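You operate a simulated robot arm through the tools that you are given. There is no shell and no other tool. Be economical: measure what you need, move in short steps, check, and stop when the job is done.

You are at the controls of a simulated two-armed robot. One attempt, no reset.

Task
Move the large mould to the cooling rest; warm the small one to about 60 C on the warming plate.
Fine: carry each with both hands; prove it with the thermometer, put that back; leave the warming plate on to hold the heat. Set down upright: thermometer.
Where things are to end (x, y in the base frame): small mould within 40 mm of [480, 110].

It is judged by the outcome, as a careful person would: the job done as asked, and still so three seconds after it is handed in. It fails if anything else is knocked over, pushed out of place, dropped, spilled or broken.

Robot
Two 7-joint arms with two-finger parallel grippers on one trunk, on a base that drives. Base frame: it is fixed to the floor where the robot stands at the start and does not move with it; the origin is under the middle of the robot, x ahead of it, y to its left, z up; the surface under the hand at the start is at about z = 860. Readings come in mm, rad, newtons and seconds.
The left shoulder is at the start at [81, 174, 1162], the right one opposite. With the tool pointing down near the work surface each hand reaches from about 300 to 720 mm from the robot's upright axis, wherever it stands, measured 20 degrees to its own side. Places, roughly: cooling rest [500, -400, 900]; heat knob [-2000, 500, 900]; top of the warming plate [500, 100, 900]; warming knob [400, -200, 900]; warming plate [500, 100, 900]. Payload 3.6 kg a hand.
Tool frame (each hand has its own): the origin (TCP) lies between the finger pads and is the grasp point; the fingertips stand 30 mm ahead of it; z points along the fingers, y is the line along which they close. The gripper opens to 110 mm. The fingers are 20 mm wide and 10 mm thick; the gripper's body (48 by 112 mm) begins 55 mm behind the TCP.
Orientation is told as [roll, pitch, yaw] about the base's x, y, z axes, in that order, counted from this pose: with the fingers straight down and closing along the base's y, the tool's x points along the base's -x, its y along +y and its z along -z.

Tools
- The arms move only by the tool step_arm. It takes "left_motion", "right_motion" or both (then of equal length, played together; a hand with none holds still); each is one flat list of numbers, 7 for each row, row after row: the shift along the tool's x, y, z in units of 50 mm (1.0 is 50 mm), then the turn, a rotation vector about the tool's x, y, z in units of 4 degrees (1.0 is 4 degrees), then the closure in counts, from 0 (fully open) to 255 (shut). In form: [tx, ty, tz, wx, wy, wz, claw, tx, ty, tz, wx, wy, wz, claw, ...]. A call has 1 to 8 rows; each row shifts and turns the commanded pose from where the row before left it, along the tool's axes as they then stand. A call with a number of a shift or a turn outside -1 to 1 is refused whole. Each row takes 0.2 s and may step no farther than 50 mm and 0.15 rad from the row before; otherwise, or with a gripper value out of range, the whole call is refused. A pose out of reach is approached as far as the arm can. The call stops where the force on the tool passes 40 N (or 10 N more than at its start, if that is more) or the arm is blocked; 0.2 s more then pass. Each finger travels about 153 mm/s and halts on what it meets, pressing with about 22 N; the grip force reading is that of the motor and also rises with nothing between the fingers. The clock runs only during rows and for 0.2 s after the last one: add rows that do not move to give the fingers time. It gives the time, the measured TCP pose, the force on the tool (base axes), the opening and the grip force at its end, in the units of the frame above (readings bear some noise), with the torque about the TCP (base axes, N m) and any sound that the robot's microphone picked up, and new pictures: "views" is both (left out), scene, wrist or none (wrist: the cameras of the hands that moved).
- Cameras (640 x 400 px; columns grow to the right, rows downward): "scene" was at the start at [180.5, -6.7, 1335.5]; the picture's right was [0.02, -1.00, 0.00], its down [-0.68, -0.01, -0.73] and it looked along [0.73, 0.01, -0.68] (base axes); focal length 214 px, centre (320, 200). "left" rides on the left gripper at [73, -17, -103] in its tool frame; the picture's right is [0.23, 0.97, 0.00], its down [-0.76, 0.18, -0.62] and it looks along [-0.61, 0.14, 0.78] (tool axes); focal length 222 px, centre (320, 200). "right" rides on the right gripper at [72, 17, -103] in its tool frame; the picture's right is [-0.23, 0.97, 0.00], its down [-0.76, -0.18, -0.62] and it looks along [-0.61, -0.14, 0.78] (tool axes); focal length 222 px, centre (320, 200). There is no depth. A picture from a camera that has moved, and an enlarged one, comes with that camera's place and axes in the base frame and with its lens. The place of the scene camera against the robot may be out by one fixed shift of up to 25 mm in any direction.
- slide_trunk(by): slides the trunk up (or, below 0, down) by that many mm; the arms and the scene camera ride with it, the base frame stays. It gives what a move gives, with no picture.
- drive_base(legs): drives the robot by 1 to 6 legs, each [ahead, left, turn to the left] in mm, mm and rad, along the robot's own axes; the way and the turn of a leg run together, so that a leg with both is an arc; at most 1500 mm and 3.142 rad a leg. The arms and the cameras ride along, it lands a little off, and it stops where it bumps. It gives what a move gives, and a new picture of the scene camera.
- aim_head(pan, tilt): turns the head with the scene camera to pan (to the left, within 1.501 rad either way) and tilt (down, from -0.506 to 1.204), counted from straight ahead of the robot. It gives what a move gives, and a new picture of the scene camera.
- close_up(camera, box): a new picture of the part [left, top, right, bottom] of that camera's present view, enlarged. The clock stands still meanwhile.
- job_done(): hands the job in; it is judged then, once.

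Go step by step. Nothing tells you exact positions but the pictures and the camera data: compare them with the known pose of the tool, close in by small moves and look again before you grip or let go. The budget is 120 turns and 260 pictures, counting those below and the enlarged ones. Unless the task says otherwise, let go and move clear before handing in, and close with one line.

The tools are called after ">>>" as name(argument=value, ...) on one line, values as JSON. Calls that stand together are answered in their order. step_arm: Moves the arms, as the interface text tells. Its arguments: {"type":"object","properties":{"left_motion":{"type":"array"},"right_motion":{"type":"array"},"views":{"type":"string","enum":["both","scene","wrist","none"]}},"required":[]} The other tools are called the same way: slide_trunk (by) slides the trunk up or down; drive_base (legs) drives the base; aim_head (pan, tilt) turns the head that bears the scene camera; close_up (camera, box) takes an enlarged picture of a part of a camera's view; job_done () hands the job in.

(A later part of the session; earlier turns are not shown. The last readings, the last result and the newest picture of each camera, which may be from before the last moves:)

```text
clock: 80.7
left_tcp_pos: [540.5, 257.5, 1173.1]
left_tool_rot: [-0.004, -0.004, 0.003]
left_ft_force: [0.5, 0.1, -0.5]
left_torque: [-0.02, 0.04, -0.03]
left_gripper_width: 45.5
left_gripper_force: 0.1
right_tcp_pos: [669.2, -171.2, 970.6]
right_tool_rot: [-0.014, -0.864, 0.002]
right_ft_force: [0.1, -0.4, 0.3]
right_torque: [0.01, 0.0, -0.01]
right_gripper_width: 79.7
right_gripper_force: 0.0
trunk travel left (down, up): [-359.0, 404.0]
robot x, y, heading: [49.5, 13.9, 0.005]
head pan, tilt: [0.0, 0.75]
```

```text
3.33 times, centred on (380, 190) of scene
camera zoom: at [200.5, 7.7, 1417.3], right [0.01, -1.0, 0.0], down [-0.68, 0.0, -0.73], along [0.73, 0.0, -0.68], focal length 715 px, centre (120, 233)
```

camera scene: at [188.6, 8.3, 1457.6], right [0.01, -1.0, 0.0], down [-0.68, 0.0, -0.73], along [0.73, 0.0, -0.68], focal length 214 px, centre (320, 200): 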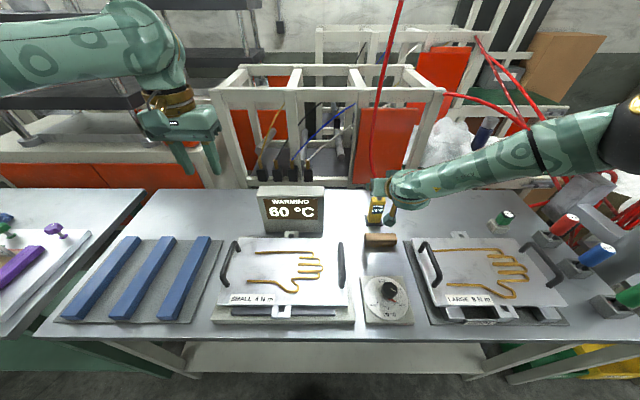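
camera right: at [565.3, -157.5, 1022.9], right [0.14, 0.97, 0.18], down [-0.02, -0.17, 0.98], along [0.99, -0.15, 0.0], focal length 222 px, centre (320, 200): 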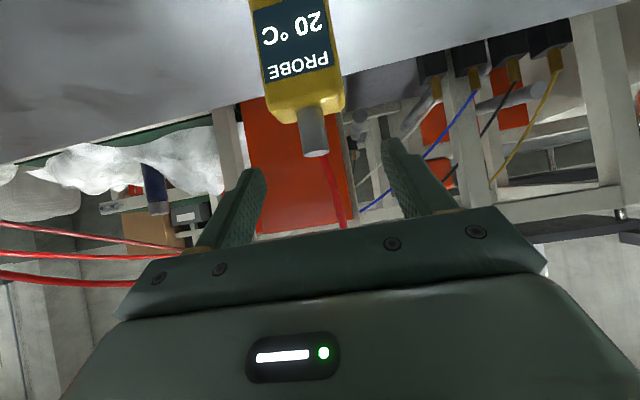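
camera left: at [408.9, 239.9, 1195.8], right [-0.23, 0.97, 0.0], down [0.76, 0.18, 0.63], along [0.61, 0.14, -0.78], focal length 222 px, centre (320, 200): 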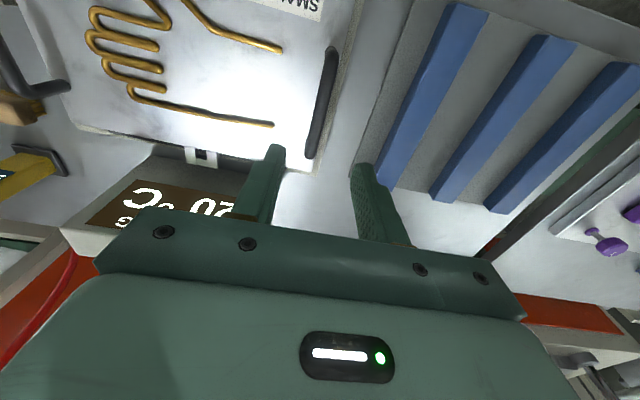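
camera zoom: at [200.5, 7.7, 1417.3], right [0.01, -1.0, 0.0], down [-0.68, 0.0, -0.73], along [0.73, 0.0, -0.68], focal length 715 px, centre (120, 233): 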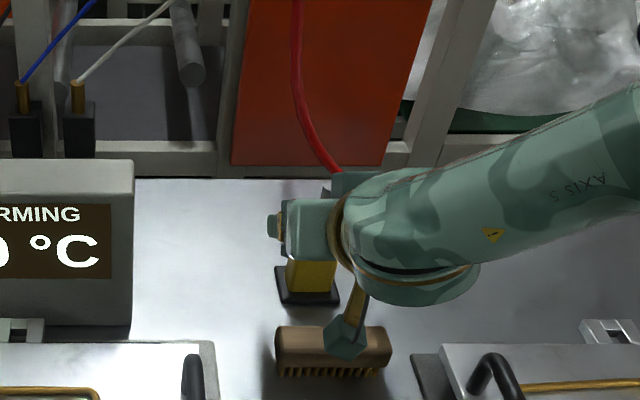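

The hand is now level with the probe body, well aligned in y. Advancing along the fingers ~35 mm to straddle it.

>>> step_arm(right_motion=[0.04, -0.02, 0.35, 0, 0, 0, 70, 0.04, -0.01, 0.35, 0, 0, 0, 70, 0, 0, 0, 0, 0, 0, 70], views="wrist")

>>> close_up(camera="scene", box=[320, 130, 440, 250])

```text
clock: 81.5
left_tcp_pos: [542.4, 258.4, 1171.6]
left_tool_rot: [0.0, -0.004, 0.004]
left_ft_force: [-0.1, 0.0, 0.0]
left_torque: [0.03, 0.0, -0.01]
left_gripper_width: 45.5
left_gripper_force: 0.0
right_tcp_pos: [693.6, -173.0, 942.2]
right_tool_rot: [-0.014, -0.861, 0.004]
right_ft_force: [-0.5, 0.4, 0.0]
right_torque: [0.05, -0.01, -0.01]
right_gripper_width: 79.7
right_gripper_force: 0.0
trunk travel left (down, up): [-359.0, 404.0]
robot x, y, heading: [50.6, 13.4, 0.001]
head pan, tilt: [0.0, 0.75]
camera right: at [568.7, -155.3, 955.0], right [0.16, 0.97, 0.16], down [0.02, -0.17, 0.99], along [0.99, -0.15, -0.05], focal length 222 px, centre (320, 200)
```

right: 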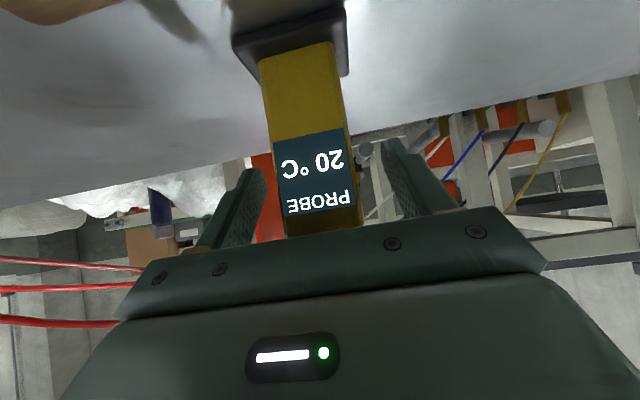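

```text
3.33 times, centred on (380, 190) of scene
camera zoom: at [201.4, 7.8, 1417.1], right [0.01, -1.0, 0.0], down [-0.68, 0.0, -0.73], along [0.73, 0.0, -0.68], focal length 715 px, centre (120, 233)
```

zoom: 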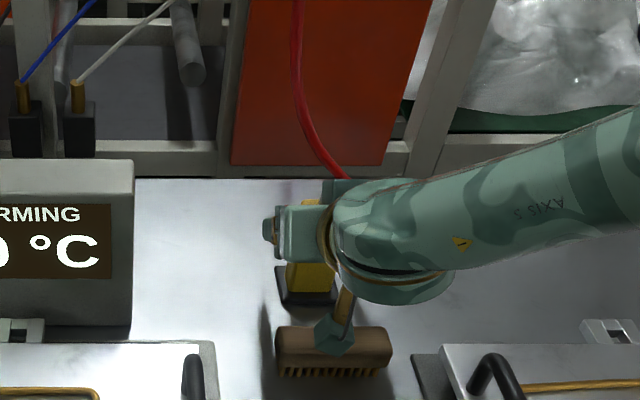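

The body is centred ~4 mm to -y of the fingers; correcting and closing.

>>> step_arm(right_motion=[0, -0.07, 0, 0, 0, 0, 70, 0, 0, 0, 0, 0, 0, 120, 0, 0, 0, 0, 0, 0, 150, 0, 0, 0, 0, 0, 0, 255, 0, 0, 0, 0, 0, 0, 255], views="wrist")

```text
clock: 82.7
left_tcp_pos: [542.0, 256.6, 1171.4]
left_tool_rot: [-0.002, -0.004, 0.007]
left_ft_force: [-0.2, 0.2, -0.1]
left_torque: [-0.01, 0.0, -0.02]
left_gripper_width: 45.2
left_gripper_force: 0.0
right_tcp_pos: [693.8, -176.5, 942.5]
right_tool_rot: [-0.015, -0.862, 0.004]
right_ft_force: [0.1, 0.8, 0.5]
right_torque: [0.11, -0.02, -0.03]
right_gripper_width: 43.9
right_gripper_force: 22.0
trunk travel left (down, up): [-359.0, 404.0]
robot x, y, heading: [52.3, 18.9, 0.004]
head pan, tilt: [0.0, 0.75]
camera right: at [568.7, -157.9, 955.7], right [0.16, 0.97, 0.16], down [0.02, -0.17, 0.99], along [0.99, -0.15, -0.05], focal length 222 px, centre (320, 200)
```

right: 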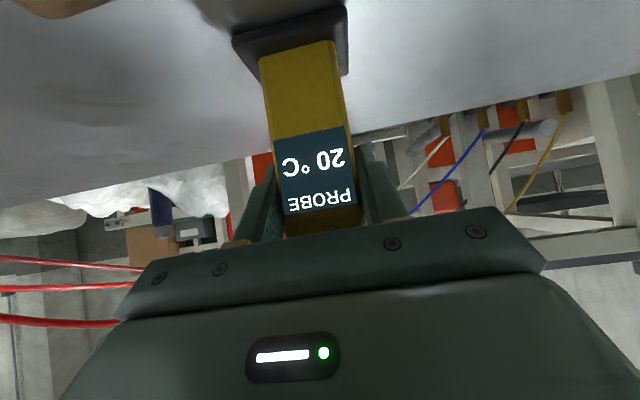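

Probe gripped (44 mm). Lifting straight up to see whether the foot comes with it.

>>> step_arm(right_motion=[-0.152, 0, -0.13, 0, 0, 0, 255, -0.304, 0, -0.26, 0, 0, 0, 255, -0.456, 0, -0.39, 0, 0, 0, 255, 0, 0, 0, 0, 0, 0, 255], views="both")

```text
clock: 83.7
left_tcp_pos: [543.3, 257.2, 1171.7]
left_tool_rot: [0.0, -0.004, 0.005]
left_ft_force: [0.0, -1.2, 0.0]
left_torque: [-0.02, 0.0, 0.0]
left_gripper_width: 45.3
left_gripper_force: 0.1
right_tcp_pos: [693.1, -174.9, 1003.1]
right_tool_rot: [-0.014, -0.862, 0.004]
right_ft_force: [0.5, 0.2, -1.7]
right_torque: [0.0, -0.01, 0.0]
right_gripper_width: 43.7
right_gripper_force: 21.9
trunk travel left (down, up): [-359.0, 404.0]
robot x, y, heading: [53.4, 12.7, 0.007]
head pan, tilt: [0.0, 0.75]
camera scene: at [202.1, 7.7, 1417.0], right [0.01, -1.0, 0.0], down [-0.68, 0.0, -0.73], along [0.73, 0.0, -0.68], focal length 214 px, centre (320, 200)
camera right: at [567.8, -156.7, 1015.6], right [0.16, 0.97, 0.16], down [0.02, -0.17, 0.99], along [0.99, -0.15, -0.05], focal length 222 px, centre (320, 200)
```

scene: 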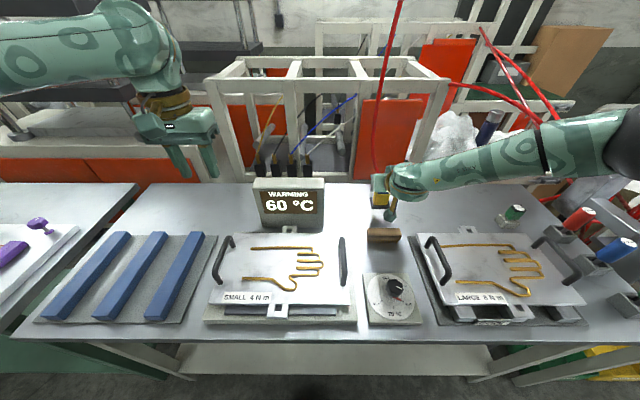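
right: 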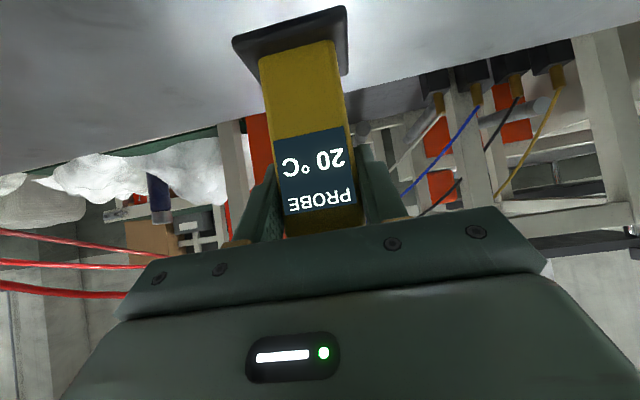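

The foot is part of the probe. I'll bring it over a bare patch of the small mould (around x≈420, y≈20), going high and around the display.

>>> step_arm(right_motion=[0.432, 0, -0.814, 0, 0, 0, 255, 0.432, 0, -0.814, 0, 0, 0, 255, 0.432, 0, -0.814, 0, 0, 0, 255, 0.432, 0, -0.814, 0, 0, 0, 255, 0.432, 0, -0.814, 0, 0, 0, 255, 0.432, 0, -0.814, 0, 0, 0, 255, 0, 0, 0, 0, 0, 0, 255], views="scene")

>>> step_arm(right_motion=[0, 0.9, 0, 0, 0, 0, 255, 0, 0.9, 0, 0, 0, 0, 255, 0, 0.9, 0, 0, 0, 0, 255, 0, 0.9, 0, 0, 0, 0, 255, 0, 0, 0, 0, 0, 0, 255], views="both")

```text
clock: 85.2
left_tcp_pos: [541.9, 256.4, 1171.3]
left_tool_rot: [0.001, -0.001, 0.006]
left_ft_force: [0.2, 0.0, 0.1]
left_torque: [-0.01, -0.01, -0.01]
left_gripper_width: 45.2
left_gripper_force: 0.1
right_tcp_pos: [477.9, -146.6, 1083.9]
right_tool_rot: [-0.014, -0.858, 0.001]
right_ft_force: [-0.4, -0.8, -0.5]
right_torque: [0.02, 0.0, 0.01]
right_gripper_width: 43.8
right_gripper_force: 22.1
right hand out of reach, approached as far as the arm can: row 2, 3, 4, 5, 6
trunk travel left (down, up): [-359.0, 404.0]
robot x, y, heading: [51.3, 17.0, 0.008]
head pan, tilt: [0.0, 0.75]
camera scene: at [201.1, 7.4, 1417.1], right [0.01, -1.0, 0.0], down [-0.68, 0.0, -0.73], along [0.73, 0.0, -0.68], focal length 214 px, centre (320, 200)
```

scene: 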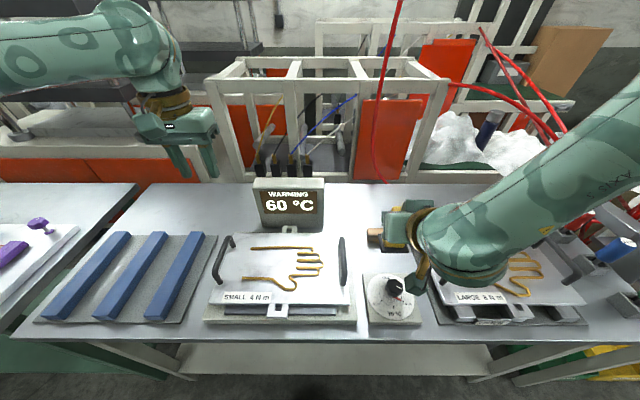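

```text
clock: 86.5
left_tcp_pos: [541.4, 255.8, 1171.0]
left_tool_rot: [-0.001, -0.004, 0.002]
left_ft_force: [0.1, -0.9, -0.8]
left_torque: [0.01, -0.01, 0.0]
left_gripper_width: 45.3
left_gripper_force: 0.1
right_tcp_pos: [481.4, 30.9, 1082.2]
right_tool_rot: [-0.014, -0.864, 0.002]
right_ft_force: [0.5, -1.2, -1.1]
right_torque: [0.01, 0.01, -0.02]
right_gripper_width: 44.1
right_gripper_force: 21.8
trunk travel left (down, up): [-359.0, 404.0]
robot x, y, heading: [52.4, 15.5, 0.009]
head pan, tilt: [0.0, 0.75]
camera scene: at [201.5, 6.7, 1417.1], right [0.01, -1.0, 0.0], down [-0.68, 0.0, -0.73], along [0.73, 0.0, -0.68], focal length 214 px, centre (320, 200)
camera right: at [356.9, 49.0, 1094.0], right [0.16, 0.97, 0.16], down [0.02, -0.17, 0.99], along [0.99, -0.15, -0.05], focal length 222 px, centre (320, 200)
```

scene: 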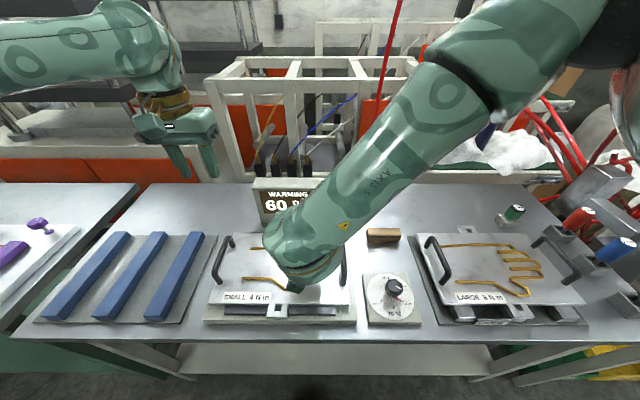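
right: 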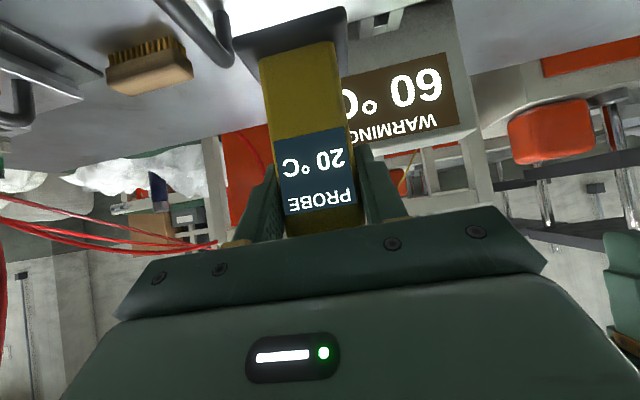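

The wrist camera clearly shows the probe display. I'll back the base off 70 mm to bring the probe over the bare front-right part of the mould.

>>> drive_base(legs=[[-72, 0, 0]])

>>> step_arm(right_motion=[0.38, -0.1, 0.325, 0, 0, 0, 255, 0.38, -0.1, 0.325, 0, 0, 0, 255, 0.304, 0, 0.26, 0, 0, 0, 255, 0, 0, 0, 0, 0, 0, 255], views="both")

```text
clock: 87.5
left_tcp_pos: [467.8, 256.9, 1173.0]
left_tool_rot: [0.001, -0.007, 0.004]
left_ft_force: [-0.1, 0.3, 0.3]
left_torque: [-0.01, -0.04, -0.04]
left_gripper_width: 45.2
left_gripper_force: 0.0
right_tcp_pos: [407.8, 29.2, 1081.8]
right_tool_rot: [-0.013, -0.863, 0.003]
right_ft_force: [-0.6, -1.3, -1.1]
right_torque: [0.02, 0.0, -0.02]
right_gripper_width: 43.9
right_gripper_force: 21.8
trunk travel left (down, up): [-359.0, 404.0]
robot x, y, heading: [-19.4, 10.7, 0.001]
head pan, tilt: [0.0, 0.75]
camera scene: at [126.5, 7.3, 1417.3], right [0.0, -1.0, 0.0], down [-0.68, 0.0, -0.73], along [0.73, 0.0, -0.68], focal length 214 px, centre (320, 200)
```

scene: 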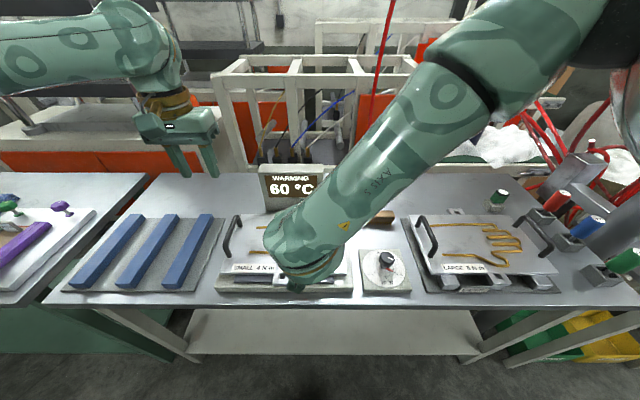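

```text
clock: 88.5
left_tcp_pos: [469.1, 254.6, 1171.3]
left_tool_rot: [0.0, -0.003, 0.005]
left_ft_force: [-0.2, 0.6, 0.0]
left_torque: [0.0, 0.0, 0.03]
left_gripper_width: 45.4
left_gripper_force: 0.0
right_tcp_pos: [410.6, 19.5, 1010.6]
right_tool_rot: [-0.014, -0.862, 0.001]
right_ft_force: [-0.3, -0.4, -2.2]
right_torque: [-0.03, -0.01, -0.03]
right_gripper_width: 44.0
right_gripper_force: 21.8
trunk travel left (down, up): [-359.0, 404.0]
robot x, y, heading: [-20.0, 15.3, 0.008]
head pan, tilt: [0.0, 0.75]
camera scene: at [128.1, 7.2, 1417.2], right [0.0, -1.0, 0.0], down [-0.68, 0.0, -0.73], along [0.73, 0.0, -0.68], focal length 214 px, centre (320, 200)
camera right: at [284.2, 37.1, 1024.6], right [0.16, 0.97, 0.16], down [0.02, -0.17, 0.99], along [0.99, -0.15, -0.05], focal length 222 px, centre (320, 200)
```

scene: 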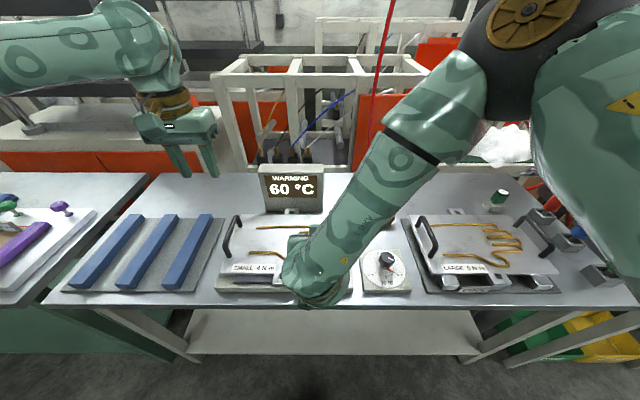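
right: 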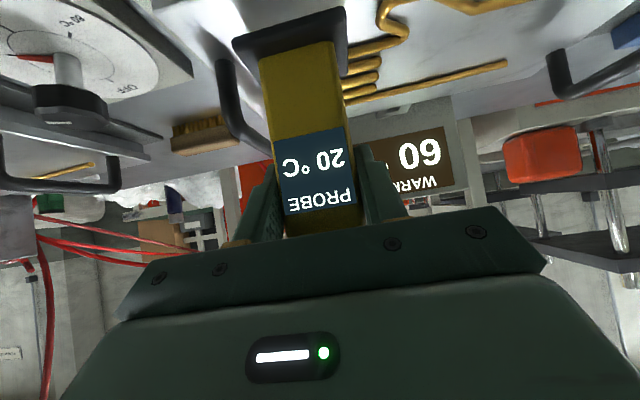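

Lowering the foot gently toward the mould surface.

>>> step_arm(right_motion=[0.114, 0, 0.098, 0, 0, 0, 255, 0.114, 0, 0.098, 0, 0, 0, 255, 0, 0, 0, 0, 0, 0, 255], views="none")

>>> close_up(camera="right", box=[200, 0, 440, 220])

```text
clock: 89.3
left_tcp_pos: [467.9, 256.2, 1172.1]
left_tool_rot: [-0.001, -0.003, 0.003]
left_ft_force: [0.4, 0.3, 0.4]
left_torque: [-0.03, 0.0, -0.02]
left_gripper_width: 45.5
left_gripper_force: 0.2
right_tcp_pos: [409.2, 19.7, 999.0]
right_tool_rot: [-0.013, -0.865, -0.002]
right_ft_force: [-0.2, -0.5, 11.4]
right_torque: [0.22, -0.17, -0.04]
right_gripper_width: 43.7
right_gripper_force: 22.3
trunk travel left (down, up): [-359.0, 404.0]
robot x, y, heading: [-18.7, 15.2, 0.006]
head pan, tilt: [0.0, 0.75]
```

```text
1.82 times, centred on (320, 110) of right
camera zoom: at [283.6, 37.4, 1010.3], right [0.16, 0.97, 0.16], down [0.02, -0.17, 0.99], along [0.99, -0.15, -0.04], focal length 404 px, centre (320, 364)
```

zoom: 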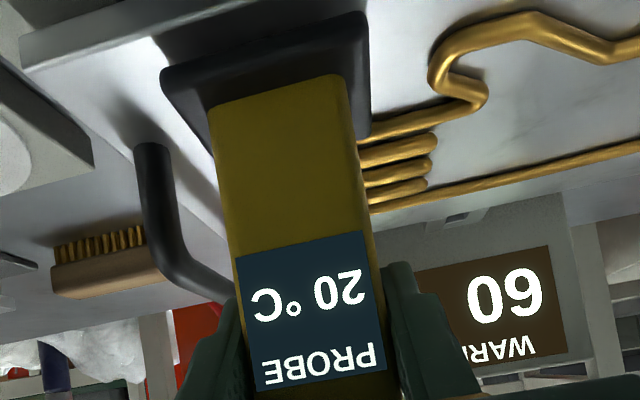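

The foot touches the mould (11 N). Holding a few seconds to see if the reading changes.

>>> step_arm(right_motion=[0, 0, 0, 0, 0, 0, 255, 0, 0, 0, 0, 0, 0, 255, 0, 0, 0, 0, 0, 0, 255, 0, 0, 0, 0, 0, 0, 255, 0, 0, 0, 0, 0, 0, 255, 0, 0, 0, 0, 0, 0, 255, 0, 0, 0, 0, 0, 0, 255, 0, 0, 0, 0, 0, 0, 255], views="none")

>>> close_up(camera="right", box=[200, 0, 440, 220])

```text
clock: 91.1
left_tcp_pos: [468.3, 256.2, 1172.1]
left_tool_rot: [0.0, -0.005, 0.004]
left_ft_force: [-0.7, 0.6, -0.4]
left_torque: [0.01, 0.0, 0.02]
left_gripper_width: 45.1
left_gripper_force: 0.0
right_tcp_pos: [408.4, 19.5, 998.1]
right_tool_rot: [-0.015, -0.863, 0.001]
right_ft_force: [1.0, -1.5, 14.6]
right_torque: [0.34, -0.28, -0.03]
right_gripper_width: 43.8
right_gripper_force: 22.0
trunk travel left (down, up): [-359.0, 404.0]
robot x, y, heading: [-23.7, 14.5, 0.001]
head pan, tilt: [0.0, 0.75]
```

```text
1.82 times, centred on (320, 110) of right
camera zoom: at [283.1, 37.2, 1009.9], right [0.16, 0.97, 0.16], down [0.02, -0.17, 0.99], along [0.99, -0.15, -0.05], focal length 404 px, centre (320, 364)
```

zoom: 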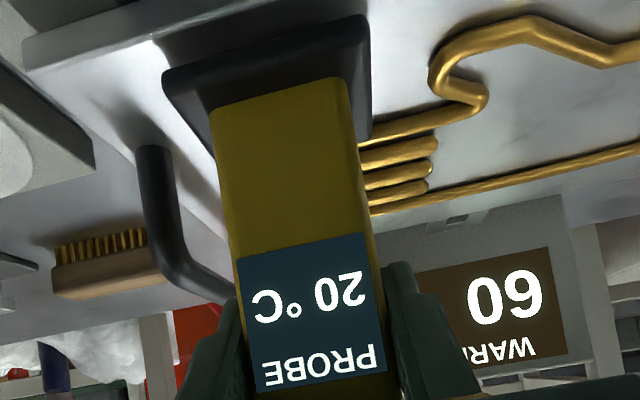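

The foot is not the sensor, so the metal tip on top must touch the mould: I need to roll the probe over. Lifting clear first, then testing how far the wrist can tilt toward horizontal.

>>> step_arm(right_motion=[-0.608, 0, -0.52, 0, 0, 0, 255, -0.608, 0, -0.52, 0, 0, 0, 255, 0, 0, 0, 0, -1, 0, 255, 0, 0, 0, 0, -1, 0, 255, 0, 0, 0, 0, -1, 0, 255, 0, 0, 0, 0, -1, 0, 255, 0, 0, 0, 0, -1, 0, 255], views="scene")

```text
clock: 92.7
left_tcp_pos: [469.8, 256.2, 1170.9]
left_tool_rot: [-0.001, -0.005, 0.002]
left_ft_force: [-0.2, 0.2, 0.6]
left_torque: [0.0, 0.05, 0.0]
left_gripper_width: 45.1
left_gripper_force: 0.1
right_tcp_pos: [410.4, 19.8, 1075.7]
right_tool_rot: [-0.026, -1.215, 0.014]
right_ft_force: [-0.7, -0.1, -1.4]
right_torque: [0.01, 0.0, 0.04]
right_gripper_width: 44.0
right_gripper_force: 21.5
trunk travel left (down, up): [-359.0, 404.0]
robot x, y, heading: [-20.3, 17.9, -0.001]
head pan, tilt: [0.0, 0.75]
camera scene: at [128.9, 7.3, 1417.0], right [0.0, -1.0, 0.0], down [-0.68, 0.0, -0.73], along [0.73, 0.0, -0.68], focal length 214 px, centre (320, 200)
```

scene: 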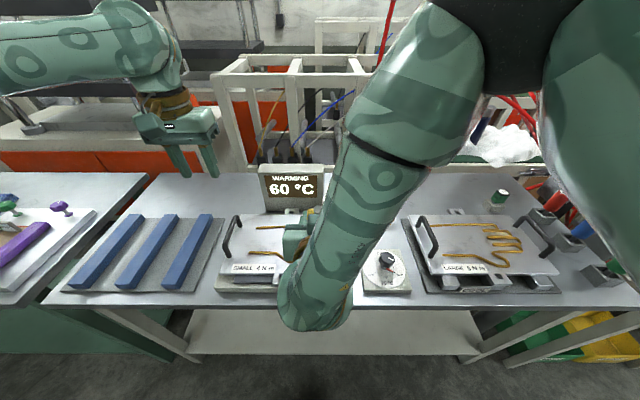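

The wrist can tilt to 70° here. Now rolling the probe over about the finger axis.

>>> step_arm(right_motion=[0, 0, 0, 0, 0, 1, 255, 0, 0, 0, 0, 0, 1, 255, 0, 0, 0, 0, 0, 1, 255, 0, 0, 0, 0, 0, 1, 255, 0, 0, 0, 0, 0, 1, 255, 0, 0, 0, 0, 0, 1, 255, 0, 0, 0, 0, 0, 1, 255, 0, 0, 0, 0, 0, 1, 255], views="none")

>>> step_arm(right_motion=[0, 0, 0, 0, 0, 1, 255, 0, 0, 0, 0, 0, 1, 255, 0, 0, 0, 0, 0, 1, 255, 0, 0, 0, 0, 0, 1, 255, 0, 0, 0, 0, 0, 1, 255, 0, 0, 0, 0, 0, 1, 255, 0, 0, 0, 0, 0, 1, 255, 0, 0, 0, 0, 0, 1, 255], views="none")

>>> step_arm(right_motion=[0, 0, 0, 0, 0, 1, 255, 0, 0, 0, 0, 0, 1, 255, 0, 0, 0, 0, 0, 1, 255, 0, 0, 0, 0, 0, 1, 255, 0, 0, 0, 0, 0, 1, 255, 0, 0, 0, 0, 0, 1, 255, 0, 0, 0, 0, 0, 1, 255, 0, 0, 0, 0, 0, 1, 255], views="both")

```text
clock: 94.5
left_tcp_pos: [469.6, 256.3, 1171.7]
left_tool_rot: [-0.002, -0.003, 0.004]
left_ft_force: [0.4, -0.1, 0.1]
left_torque: [-0.02, 0.0, 0.03]
left_gripper_width: 45.5
left_gripper_force: 0.0
right_tcp_pos: [408.7, 20.3, 1076.2]
right_tool_rot: [0.946, -0.924, -1.063]
right_ft_force: [0.4, 0.0, -1.3]
right_torque: [-0.02, -0.01, 0.01]
right_gripper_width: 44.0
right_gripper_force: 22.1
trunk travel left (down, up): [-359.0, 404.0]
robot x, y, heading: [-23.7, 16.7, 0.004]
head pan, tilt: [0.0, 0.75]
```

```text
clock: 96.3
left_tcp_pos: [470.8, 256.0, 1172.6]
left_tool_rot: [-0.002, -0.004, 0.003]
left_ft_force: [0.0, 1.1, 0.2]
left_torque: [0.0, -0.01, -0.01]
left_gripper_width: 45.5
left_gripper_force: 0.0
right_tcp_pos: [409.1, 19.8, 1075.3]
right_tool_rot: [1.174, -0.43, -1.411]
right_ft_force: [-0.1, 0.6, -0.6]
right_torque: [-0.02, 0.01, -0.01]
right_gripper_width: 43.8
right_gripper_force: 21.9
trunk travel left (down, up): [-359.0, 404.0]
robot x, y, heading: [-21.1, 14.6, 0.005]
head pan, tilt: [0.0, 0.75]
```

```text
clock: 98.1
left_tcp_pos: [469.6, 255.9, 1171.1]
left_tool_rot: [-0.002, -0.003, 0.004]
left_ft_force: [-0.1, -0.6, 0.9]
left_torque: [-0.01, 0.02, 0.02]
left_gripper_width: 45.1
left_gripper_force: 0.1
right_tcp_pos: [408.2, 20.2, 1075.8]
right_tool_rot: [1.209, 0.087, -1.618]
right_ft_force: [0.9, -0.4, -1.4]
right_torque: [-0.02, 0.03, 0.02]
right_gripper_width: 43.7
right_gripper_force: 21.8
trunk travel left (down, up): [-359.0, 404.0]
robot x, y, heading: [-19.4, 14.8, 0.003]
head pan, tilt: [0.0, 0.75]
camera scene: at [128.5, 7.4, 1417.1], right [0.0, -1.0, 0.0], down [-0.68, 0.0, -0.73], along [0.73, 0.0, -0.68], focal length 214 px, centre (320, 200)
camera right: at [321.4, 92.2, 1135.6], right [0.33, -0.32, 0.89], down [-0.68, -0.73, -0.01], along [0.65, -0.6, -0.46], focal length 222 px, centre (320, 200)
```

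scene: 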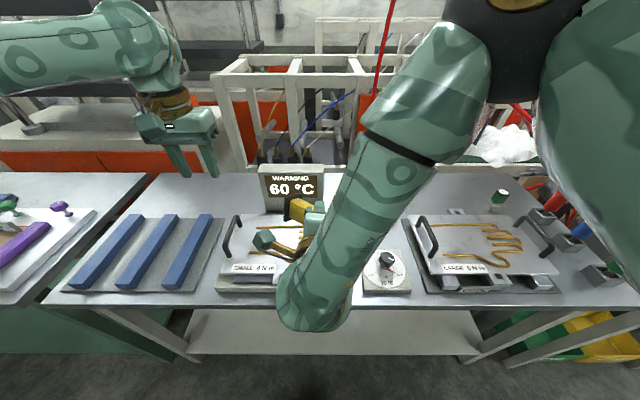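
right: 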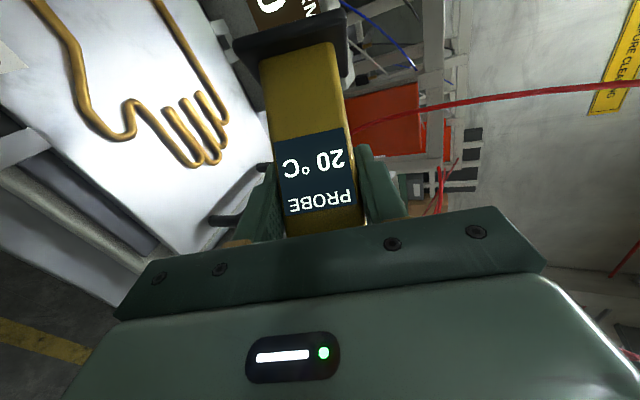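

Rolled 96° with no trouble. Continuing to 180°.

>>> step_arm(right_motion=[0, 0, 0, 0, 0, 1, 255, 0, 0, 0, 0, 0, 1, 255, 0, 0, 0, 0, 0, 1, 255, 0, 0, 0, 0, 0, 1, 255, 0, 0, 0, 0, 0, 1, 255, 0, 0, 0, 0, 0, 1, 255, 0, 0, 0, 0, 0, 1, 255, 0, 0, 0, 0, 0, 1, 255], views="none")

>>> step_arm(right_motion=[0, 0, 0, 0, 0, 1, 255, 0, 0, 0, 0, 0, 1, 255, 0, 0, 0, 0, 0, 1, 255, 0, 0, 0, 0, 0, 1, 255, 0, 0, 0, 0, 0, 1, 255, 0, 0, 0, 0, 0, 1, 255, 0, 0, 0, 0, 0, 1, 255, 0, 0, 0, 0, 0, 1, 255], views="both")

```text
clock: 99.9
left_tcp_pos: [470.0, 256.3, 1171.0]
left_tool_rot: [-0.002, -0.004, 0.004]
left_ft_force: [0.3, -0.9, 0.4]
left_torque: [0.0, -0.05, -0.01]
left_gripper_width: 45.5
left_gripper_force: 0.1
right_tcp_pos: [409.8, 19.8, 1077.1]
right_tool_rot: [1.128, 0.606, -1.848]
right_ft_force: [0.6, -0.4, -2.1]
right_torque: [-0.02, 0.02, -0.05]
right_gripper_width: 43.6
right_gripper_force: 21.7
trunk travel left (down, up): [-359.0, 404.0]
robot x, y, heading: [-21.5, 17.7, 0.001]
head pan, tilt: [0.0, 0.75]
```

```text
clock: 101.7
left_tcp_pos: [469.5, 256.6, 1172.1]
left_tool_rot: [0.0, -0.004, 0.003]
left_ft_force: [0.3, 0.2, 0.8]
left_torque: [0.0, 0.01, 0.02]
left_gripper_width: 45.1
left_gripper_force: 0.1
right_tcp_pos: [409.6, 20.4, 1077.2]
right_tool_rot: [0.749, 1.068, -2.34]
right_ft_force: [0.0, 0.4, -1.7]
right_torque: [0.01, 0.05, -0.02]
right_gripper_width: 44.1
right_gripper_force: 21.4
trunk travel left (down, up): [-359.0, 404.0]
robot x, y, heading: [-21.1, 14.0, 0.003]
head pan, tilt: [0.0, 0.75]
camera scene: at [128.5, 7.4, 1417.1], right [0.0, -1.0, 0.0], down [-0.68, 0.0, -0.73], along [0.73, 0.0, -0.68], focal length 214 px, centre (320, 200)
camera right: at [339.1, 30.9, 1182.3], right [0.03, -0.99, 0.12], down [-0.86, -0.09, -0.51], along [0.51, -0.09, -0.85], focal length 222 px, centre (320, 200)
```

scene: 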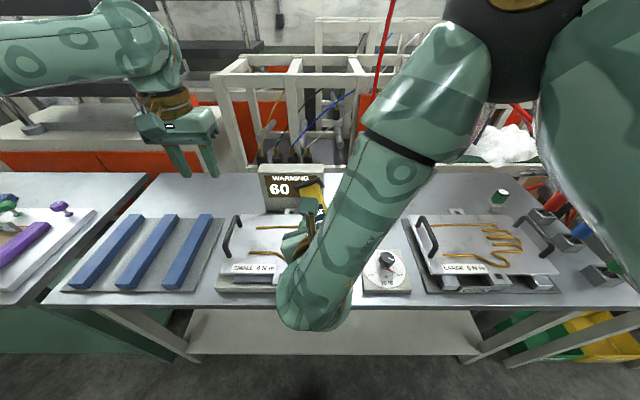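
right: 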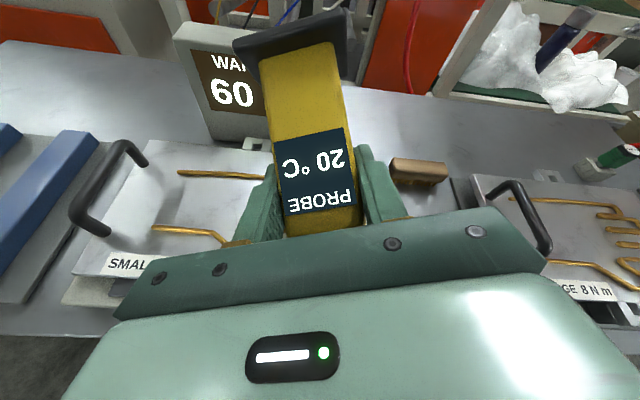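

20° more roll, and then raising the hand's pitch a bit so the tip points down more steeply.

>>> step_arm(right_motion=[0, 0, 0, 0, 0, 1, 255, 0, 0, 0, 0, 0, 1, 255, 0, 0, 0, 0, 0, 1, 255, 0, 0, 0, 0, 0, 1, 255, 0, 0, 0, 0, 0, 1, 255, 0, 0, 0, 0, 1, 0, 255, 0, 0, 0, 0, 1, 0, 255, 0, 0, 0, 0, 1, 0, 255], views="both")

```text
clock: 103.5
left_tcp_pos: [468.8, 256.8, 1172.0]
left_tool_rot: [-0.004, -0.004, 0.004]
left_ft_force: [-0.7, -0.2, -0.3]
left_torque: [0.01, -0.03, -0.05]
left_gripper_width: 45.3
left_gripper_force: 0.1
right_tcp_pos: [421.6, 21.8, 1133.7]
right_tool_rot: [0.064, 1.412, -3.092]
right_ft_force: [0.6, 0.0, -0.3]
right_torque: [-0.03, 0.03, -0.03]
right_gripper_width: 43.6
right_gripper_force: 22.3
right hand out of reach, approached as far as the arm can: row 6, 7, 8
trunk travel left (down, up): [-359.0, 404.0]
robot x, y, heading: [-18.6, 14.0, -0.001]
head pan, tilt: [0.0, 0.75]
camera scene: at [128.0, 7.7, 1417.2], right [0.0, -1.0, 0.0], down [-0.68, 0.0, -0.73], along [0.73, 0.0, -0.68], focal length 214 px, centre (320, 200)
camera right: at [331.7, 6.0, 1221.9], right [-0.05, -0.98, -0.21], down [-0.73, 0.18, -0.65], along [0.68, 0.12, -0.72], focal length 222 px, centre (320, 200)
```

scene: 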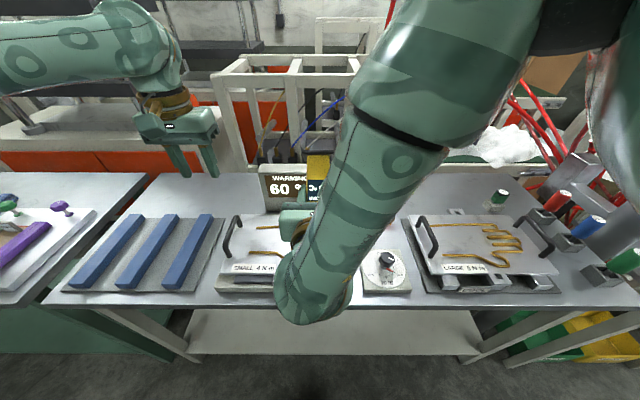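
right: 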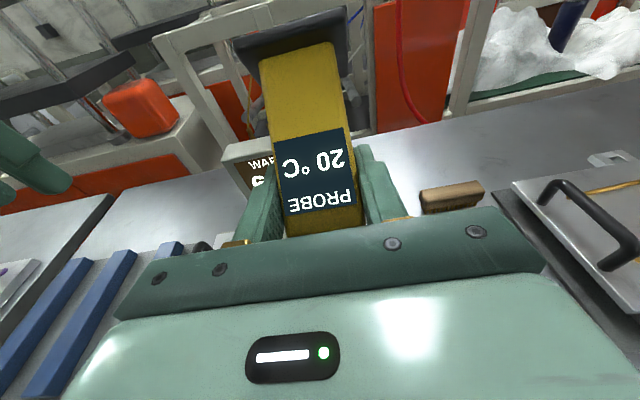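

The tip now points down-and-back about 40°. I'll tuck the left hand up and away, then lower with the trunk.

>>> step_arm(left_motion=[0.5, 0, -0.6, 0, 0, 0, 150, 0.5, 0, -0.6, 0, 0, 0, 150, 0.5, 0, -0.6, 0, 0, 0, 150], views="none")

>>> slide_trunk(by=-80)

>>> aim_head(pan=0.1, tilt=0.9)

```text
clock: 104.3
left_tcp_pos: [392.2, 255.4, 1262.6]
left_tool_rot: [0.0, -0.003, 0.002]
left_ft_force: [-0.7, -0.2, -0.1]
left_torque: [-0.01, -0.03, 0.02]
left_gripper_width: 45.1
left_gripper_force: 0.0
right_tcp_pos: [421.7, 19.7, 1133.8]
right_tool_rot: [0.063, 1.411, -3.095]
right_ft_force: [0.0, 0.2, -1.4]
right_torque: [0.0, 0.06, -0.03]
right_gripper_width: 43.8
right_gripper_force: 21.9
trunk travel left (down, up): [-359.0, 404.0]
robot x, y, heading: [-20.2, 15.4, 0.002]
head pan, tilt: [0.0, 0.75]
```

```text
clock: 105.5
left_tcp_pos: [394.1, 255.8, 1180.8]
left_tool_rot: [-0.001, -0.007, 0.005]
left_ft_force: [-0.6, 0.5, -0.1]
left_torque: [0.02, 0.0, 0.01]
left_gripper_width: 45.2
left_gripper_force: 0.0
right_tcp_pos: [436.9, 20.7, 1026.7]
right_tool_rot: [0.048, 1.343, -3.107]
right_ft_force: [0.2, 0.0, -1.6]
right_torque: [0.01, 0.03, 0.02]
right_gripper_width: 43.8
right_gripper_force: 21.5
trunk travel left (down, up): [-279.0, 484.0]
robot x, y, heading: [-17.8, 15.0, 0.003]
head pan, tilt: [0.0, 0.75]
```

```text
clock: 106.2
left_tcp_pos: [394.1, 255.3, 1180.9]
left_tool_rot: [-0.001, -0.003, 0.004]
left_ft_force: [-0.1, 0.6, 0.5]
left_torque: [-0.02, -0.01, -0.02]
left_gripper_width: 45.7
left_gripper_force: 0.0
right_tcp_pos: [438.4, 21.0, 1025.9]
right_tool_rot: [0.05, 1.343, -3.107]
right_ft_force: [0.7, -0.1, -1.1]
right_torque: [-0.02, 0.06, 0.0]
right_gripper_width: 43.9
right_gripper_force: 21.4
trunk travel left (down, up): [-279.0, 484.0]
robot x, y, heading: [-21.9, 10.9, 0.002]
head pan, tilt: [0.099, 0.901]
camera scene: at [152.0, 15.0, 1323.7], right [0.1, -0.99, 0.0], down [-0.78, -0.08, -0.62], along [0.62, 0.06, -0.78], focal length 214 px, centre (320, 200)
```

scene: 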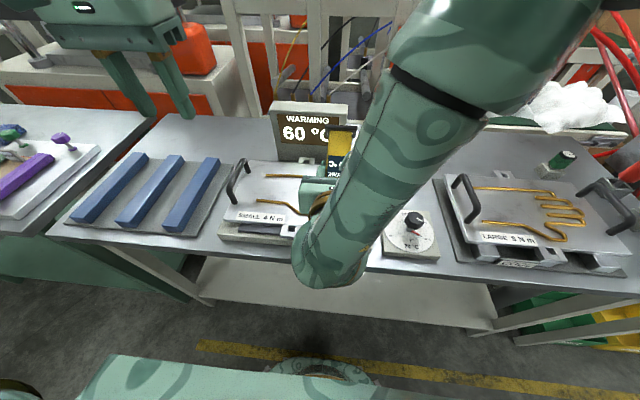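

Tip is above the bare front-right patch. Descending ~50 mm.

>>> step_arm(right_motion=[-0.325, 0, 0.075, 0, 0, 0, 255, -0.325, 0, 0.075, 0, 0, 0, 255, -0.325, 0, 0.075, 0, 0, 0, 255, 0, 0, 0, 0, 0, 0, 255], views="both")

```text
clock: 107.2
left_tcp_pos: [393.8, 256.1, 1180.6]
left_tool_rot: [-0.003, -0.002, 0.004]
left_ft_force: [-0.7, 1.3, -0.1]
left_torque: [-0.03, -0.02, -0.01]
left_gripper_width: 45.2
left_gripper_force: 0.0
right_tcp_pos: [442.9, 19.3, 1022.7]
right_tool_rot: [0.05, 1.338, -3.108]
right_ft_force: [-0.3, 0.6, -0.9]
right_torque: [-0.01, 0.04, -0.03]
right_gripper_width: 43.7
right_gripper_force: 22.4
right hand out of reach, approached as far as the arm can: row 1, 2, 3
trunk travel left (down, up): [-279.0, 484.0]
robot x, y, heading: [-18.3, 17.4, 0.008]
head pan, tilt: [0.099, 0.901]
camera scene: at [151.7, 15.0, 1323.7], right [0.1, -0.99, 0.0], down [-0.78, -0.08, -0.62], along [0.62, 0.06, -0.78], focal length 214 px, centre (320, 200)
camera right: at [358.7, 5.8, 1117.3], right [-0.07, -0.98, -0.21], down [-0.78, 0.18, -0.6], along [0.62, 0.12, -0.77], focal length 222 px, centre (320, 200)
```

scene: 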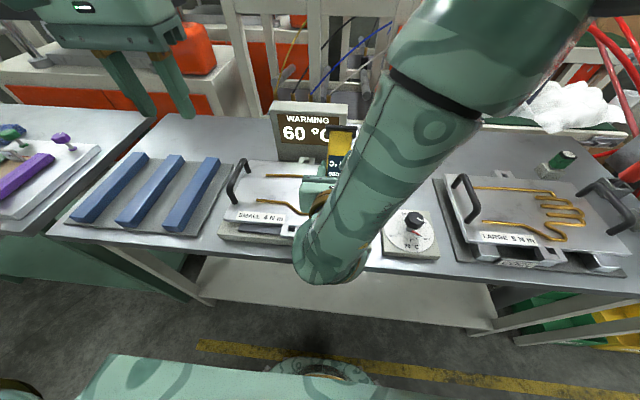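
right: 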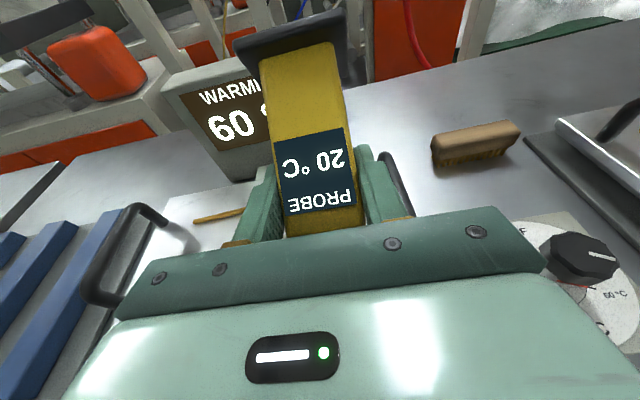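

The arm is at its downward limit at this tilt; lowering with the trunk instead.

>>> slide_trunk(by=-40)

>>> close_up(camera="scene", box=[220, 90, 440, 260])

```text
clock: 108.0
left_tcp_pos: [402.2, 255.8, 1132.8]
left_tool_rot: [-0.002, 0.015, 0.005]
left_ft_force: [0.5, 0.5, -1.0]
left_torque: [0.0, -0.01, -0.04]
left_gripper_width: 45.0
left_gripper_force: 0.0
right_tcp_pos: [447.3, 20.8, 973.7]
right_tool_rot: [0.047, 1.311, -3.11]
right_ft_force: [-0.2, -0.9, -0.9]
right_torque: [0.01, 0.03, 0.01]
right_gripper_width: 43.9
right_gripper_force: 22.5
trunk travel left (down, up): [-239.0, 524.0]
robot x, y, heading: [-20.7, 11.5, 0.006]
head pan, tilt: [0.099, 0.901]
```

```text
2.35 times, centred on (330, 175) of scene
camera zoom: at [169.6, 14.9, 1282.8], right [0.1, -0.99, 0.0], down [-0.78, -0.08, -0.62], along [0.62, 0.06, -0.78], focal length 505 px, centre (296, 259)
```

zoom: 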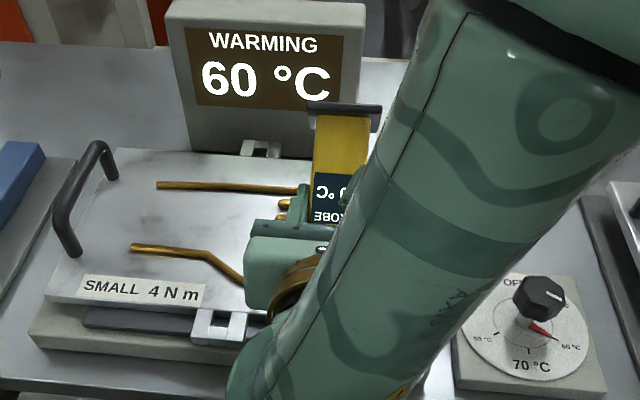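

Still ~15 mm to go. Lowering the trunk 10 more and checking forces.

>>> slide_trunk(by=-10)

>>> close_up(camera="right", box=[200, 0, 440, 240])

```text
clock: 108.6
left_tcp_pos: [403.3, 257.3, 1123.0]
left_tool_rot: [-0.003, 0.014, 0.007]
left_ft_force: [-0.4, -0.8, 0.9]
left_torque: [0.0, -0.02, 0.03]
left_gripper_width: 45.5
left_gripper_force: 0.0
right_tcp_pos: [448.2, 19.5, 964.6]
right_tool_rot: [0.049, 1.31, -3.111]
right_ft_force: [0.0, -0.7, -1.4]
right_torque: [0.01, 0.02, 0.0]
right_gripper_width: 43.9
right_gripper_force: 22.0
trunk travel left (down, up): [-229.0, 534.0]
robot x, y, heading: [-21.5, 16.0, -0.0]
head pan, tilt: [0.099, 0.901]
```

```text
1.67 times, centred on (320, 120) of right
camera zoom: at [365.7, 6.1, 1061.1], right [-0.07, -0.98, -0.21], down [-0.79, 0.18, -0.58], along [0.6, 0.12, -0.79], focal length 370 px, centre (320, 333)
```

zoom: 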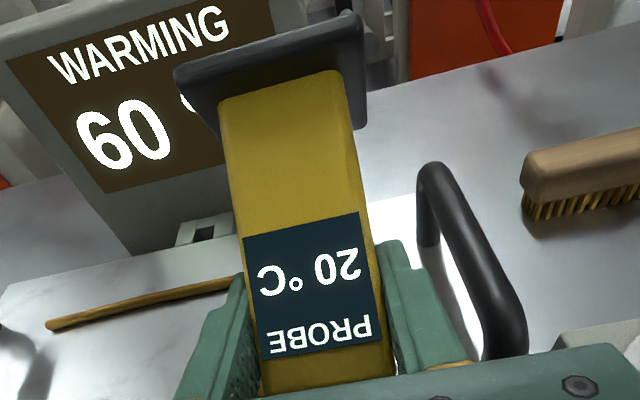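

>>> slide_trunk(by=-7)

>>> close_up(camera="right", box=[200, 0, 440, 240])

```text
clock: 109.1
left_tcp_pos: [403.8, 257.5, 1115.1]
left_tool_rot: [-0.002, 0.013, 0.005]
left_ft_force: [-0.9, -0.1, 0.3]
left_torque: [0.0, -0.02, -0.03]
left_gripper_width: 45.4
left_gripper_force: 0.2
right_tcp_pos: [447.4, 21.2, 956.6]
right_tool_rot: [0.047, 1.31, -3.114]
right_ft_force: [-0.9, -0.1, -0.4]
right_torque: [-0.01, 0.02, -0.01]
right_gripper_width: 43.6
right_gripper_force: 22.0
trunk travel left (down, up): [-222.0, 541.0]
robot x, y, heading: [-18.1, 17.4, 0.004]
head pan, tilt: [0.099, 0.901]
```

```text
1.67 times, centred on (320, 120) of right
camera zoom: at [366.2, 6.3, 1054.1], right [-0.07, -0.98, -0.21], down [-0.8, 0.18, -0.58], along [0.6, 0.12, -0.79], focal length 370 px, centre (320, 333)
```

zoom: 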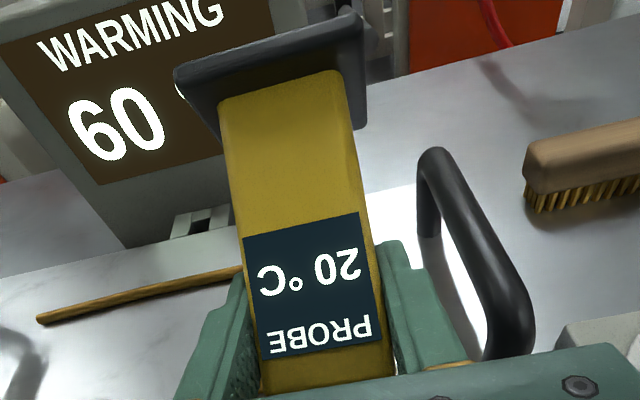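

>>> slide_trunk(by=-5)

>>> close_up(camera="right", box=[200, 0, 440, 240])

```text
clock: 109.7
left_tcp_pos: [403.5, 257.0, 1111.2]
left_tool_rot: [-0.003, 0.012, 0.005]
left_ft_force: [-0.4, 0.7, 0.7]
left_torque: [0.02, 0.0, 0.0]
left_gripper_width: 45.3
left_gripper_force: 0.0
right_tcp_pos: [448.9, 20.6, 952.3]
right_tool_rot: [0.042, 1.31, -3.119]
right_ft_force: [-1.1, 0.1, -1.7]
right_torque: [0.01, 0.01, 0.01]
right_gripper_width: 43.9
right_gripper_force: 22.0
trunk travel left (down, up): [-217.0, 546.0]
robot x, y, heading: [-21.4, 12.9, 0.005]
head pan, tilt: [0.099, 0.901]
```

```text
1.67 times, centred on (320, 120) of right
camera zoom: at [366.6, 6.2, 1049.2], right [-0.08, -0.98, -0.21], down [-0.8, 0.19, -0.58], along [0.6, 0.12, -0.79], focal length 370 px, centre (320, 333)
```

zoom: 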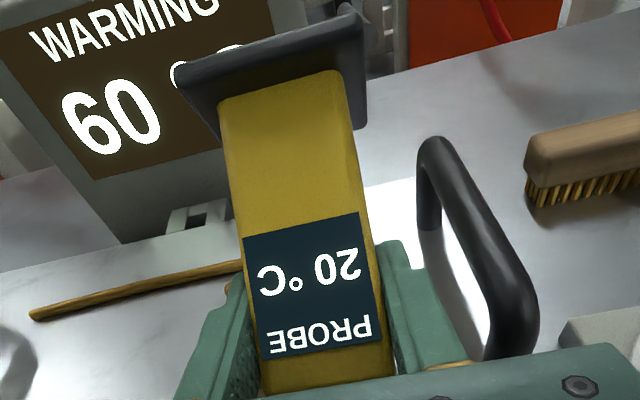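

Let me look from the left wrist camera for a side view of the tip.

>>> close_up(camera="left", box=[0, 0, 240, 150])

```text
2.67 times, centred on (120, 75) of left
camera zoom: at [332.1, 240.0, 1214.7], right [-0.23, 0.97, 0.0], down [0.77, 0.18, 0.61], along [0.6, 0.14, -0.79], focal length 592 px, centre (853, 533)
```

zoom: 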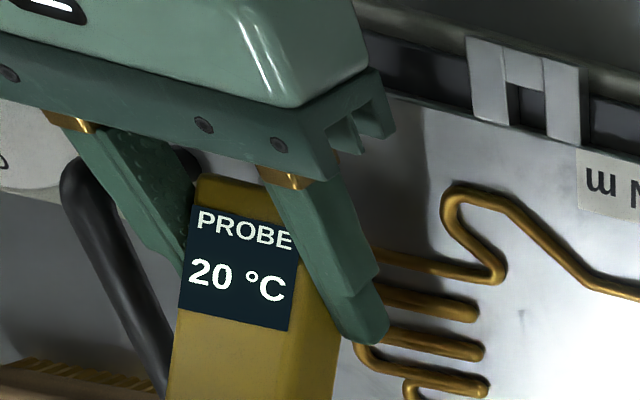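

>>> slide_trunk(by=-5)

>>> slide_trunk(by=-3)

>>> close_up(camera="right", box=[200, 0, 440, 240])

```text
clock: 110.2
left_tcp_pos: [404.0, 257.2, 1103.8]
left_tool_rot: [-0.002, 0.01, 0.007]
left_ft_force: [0.7, 0.0, -0.1]
left_torque: [0.02, 0.0, 0.03]
left_gripper_width: 45.2
left_gripper_force: 0.1
right_tcp_pos: [447.7, 19.0, 947.2]
right_tool_rot: [0.041, 1.308, -3.119]
right_ft_force: [-1.0, 0.0, -0.8]
right_torque: [0.0, 0.02, 0.0]
right_gripper_width: 43.9
right_gripper_force: 22.0
trunk travel left (down, up): [-212.0, 551.0]
robot x, y, heading: [-23.4, 17.9, 0.006]
head pan, tilt: [0.099, 0.901]
```

```text
clock: 110.7
left_tcp_pos: [403.6, 257.2, 1100.6]
left_tool_rot: [-0.001, 0.01, 0.006]
left_ft_force: [0.8, -0.1, 0.3]
left_torque: [0.0, 0.04, -0.01]
left_gripper_width: 45.2
left_gripper_force: 0.0
right_tcp_pos: [448.7, 19.1, 945.5]
right_tool_rot: [0.036, 1.312, -3.125]
right_ft_force: [3.2, -0.3, 11.2]
right_torque: [0.01, 0.46, 0.01]
right_gripper_width: 43.8
right_gripper_force: 22.3
trunk travel left (down, up): [-209.0, 554.0]
robot x, y, heading: [-21.6, 14.8, 0.005]
head pan, tilt: [0.099, 0.901]
```

```text
1.67 times, centred on (320, 120) of right
camera zoom: at [367.2, 5.7, 1042.0], right [-0.08, -0.97, -0.21], down [-0.79, 0.19, -0.58], along [0.6, 0.12, -0.79], focal length 370 px, centre (320, 333)
```

zoom: 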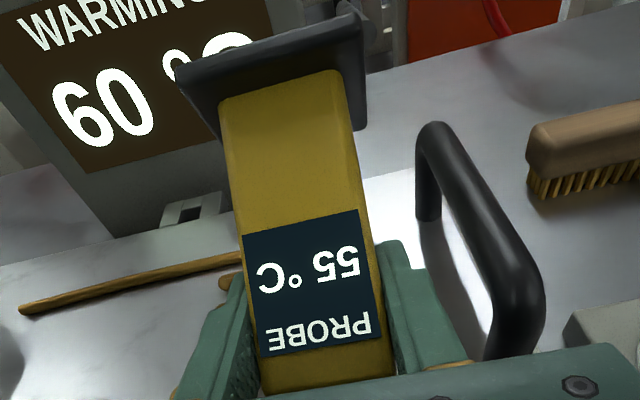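

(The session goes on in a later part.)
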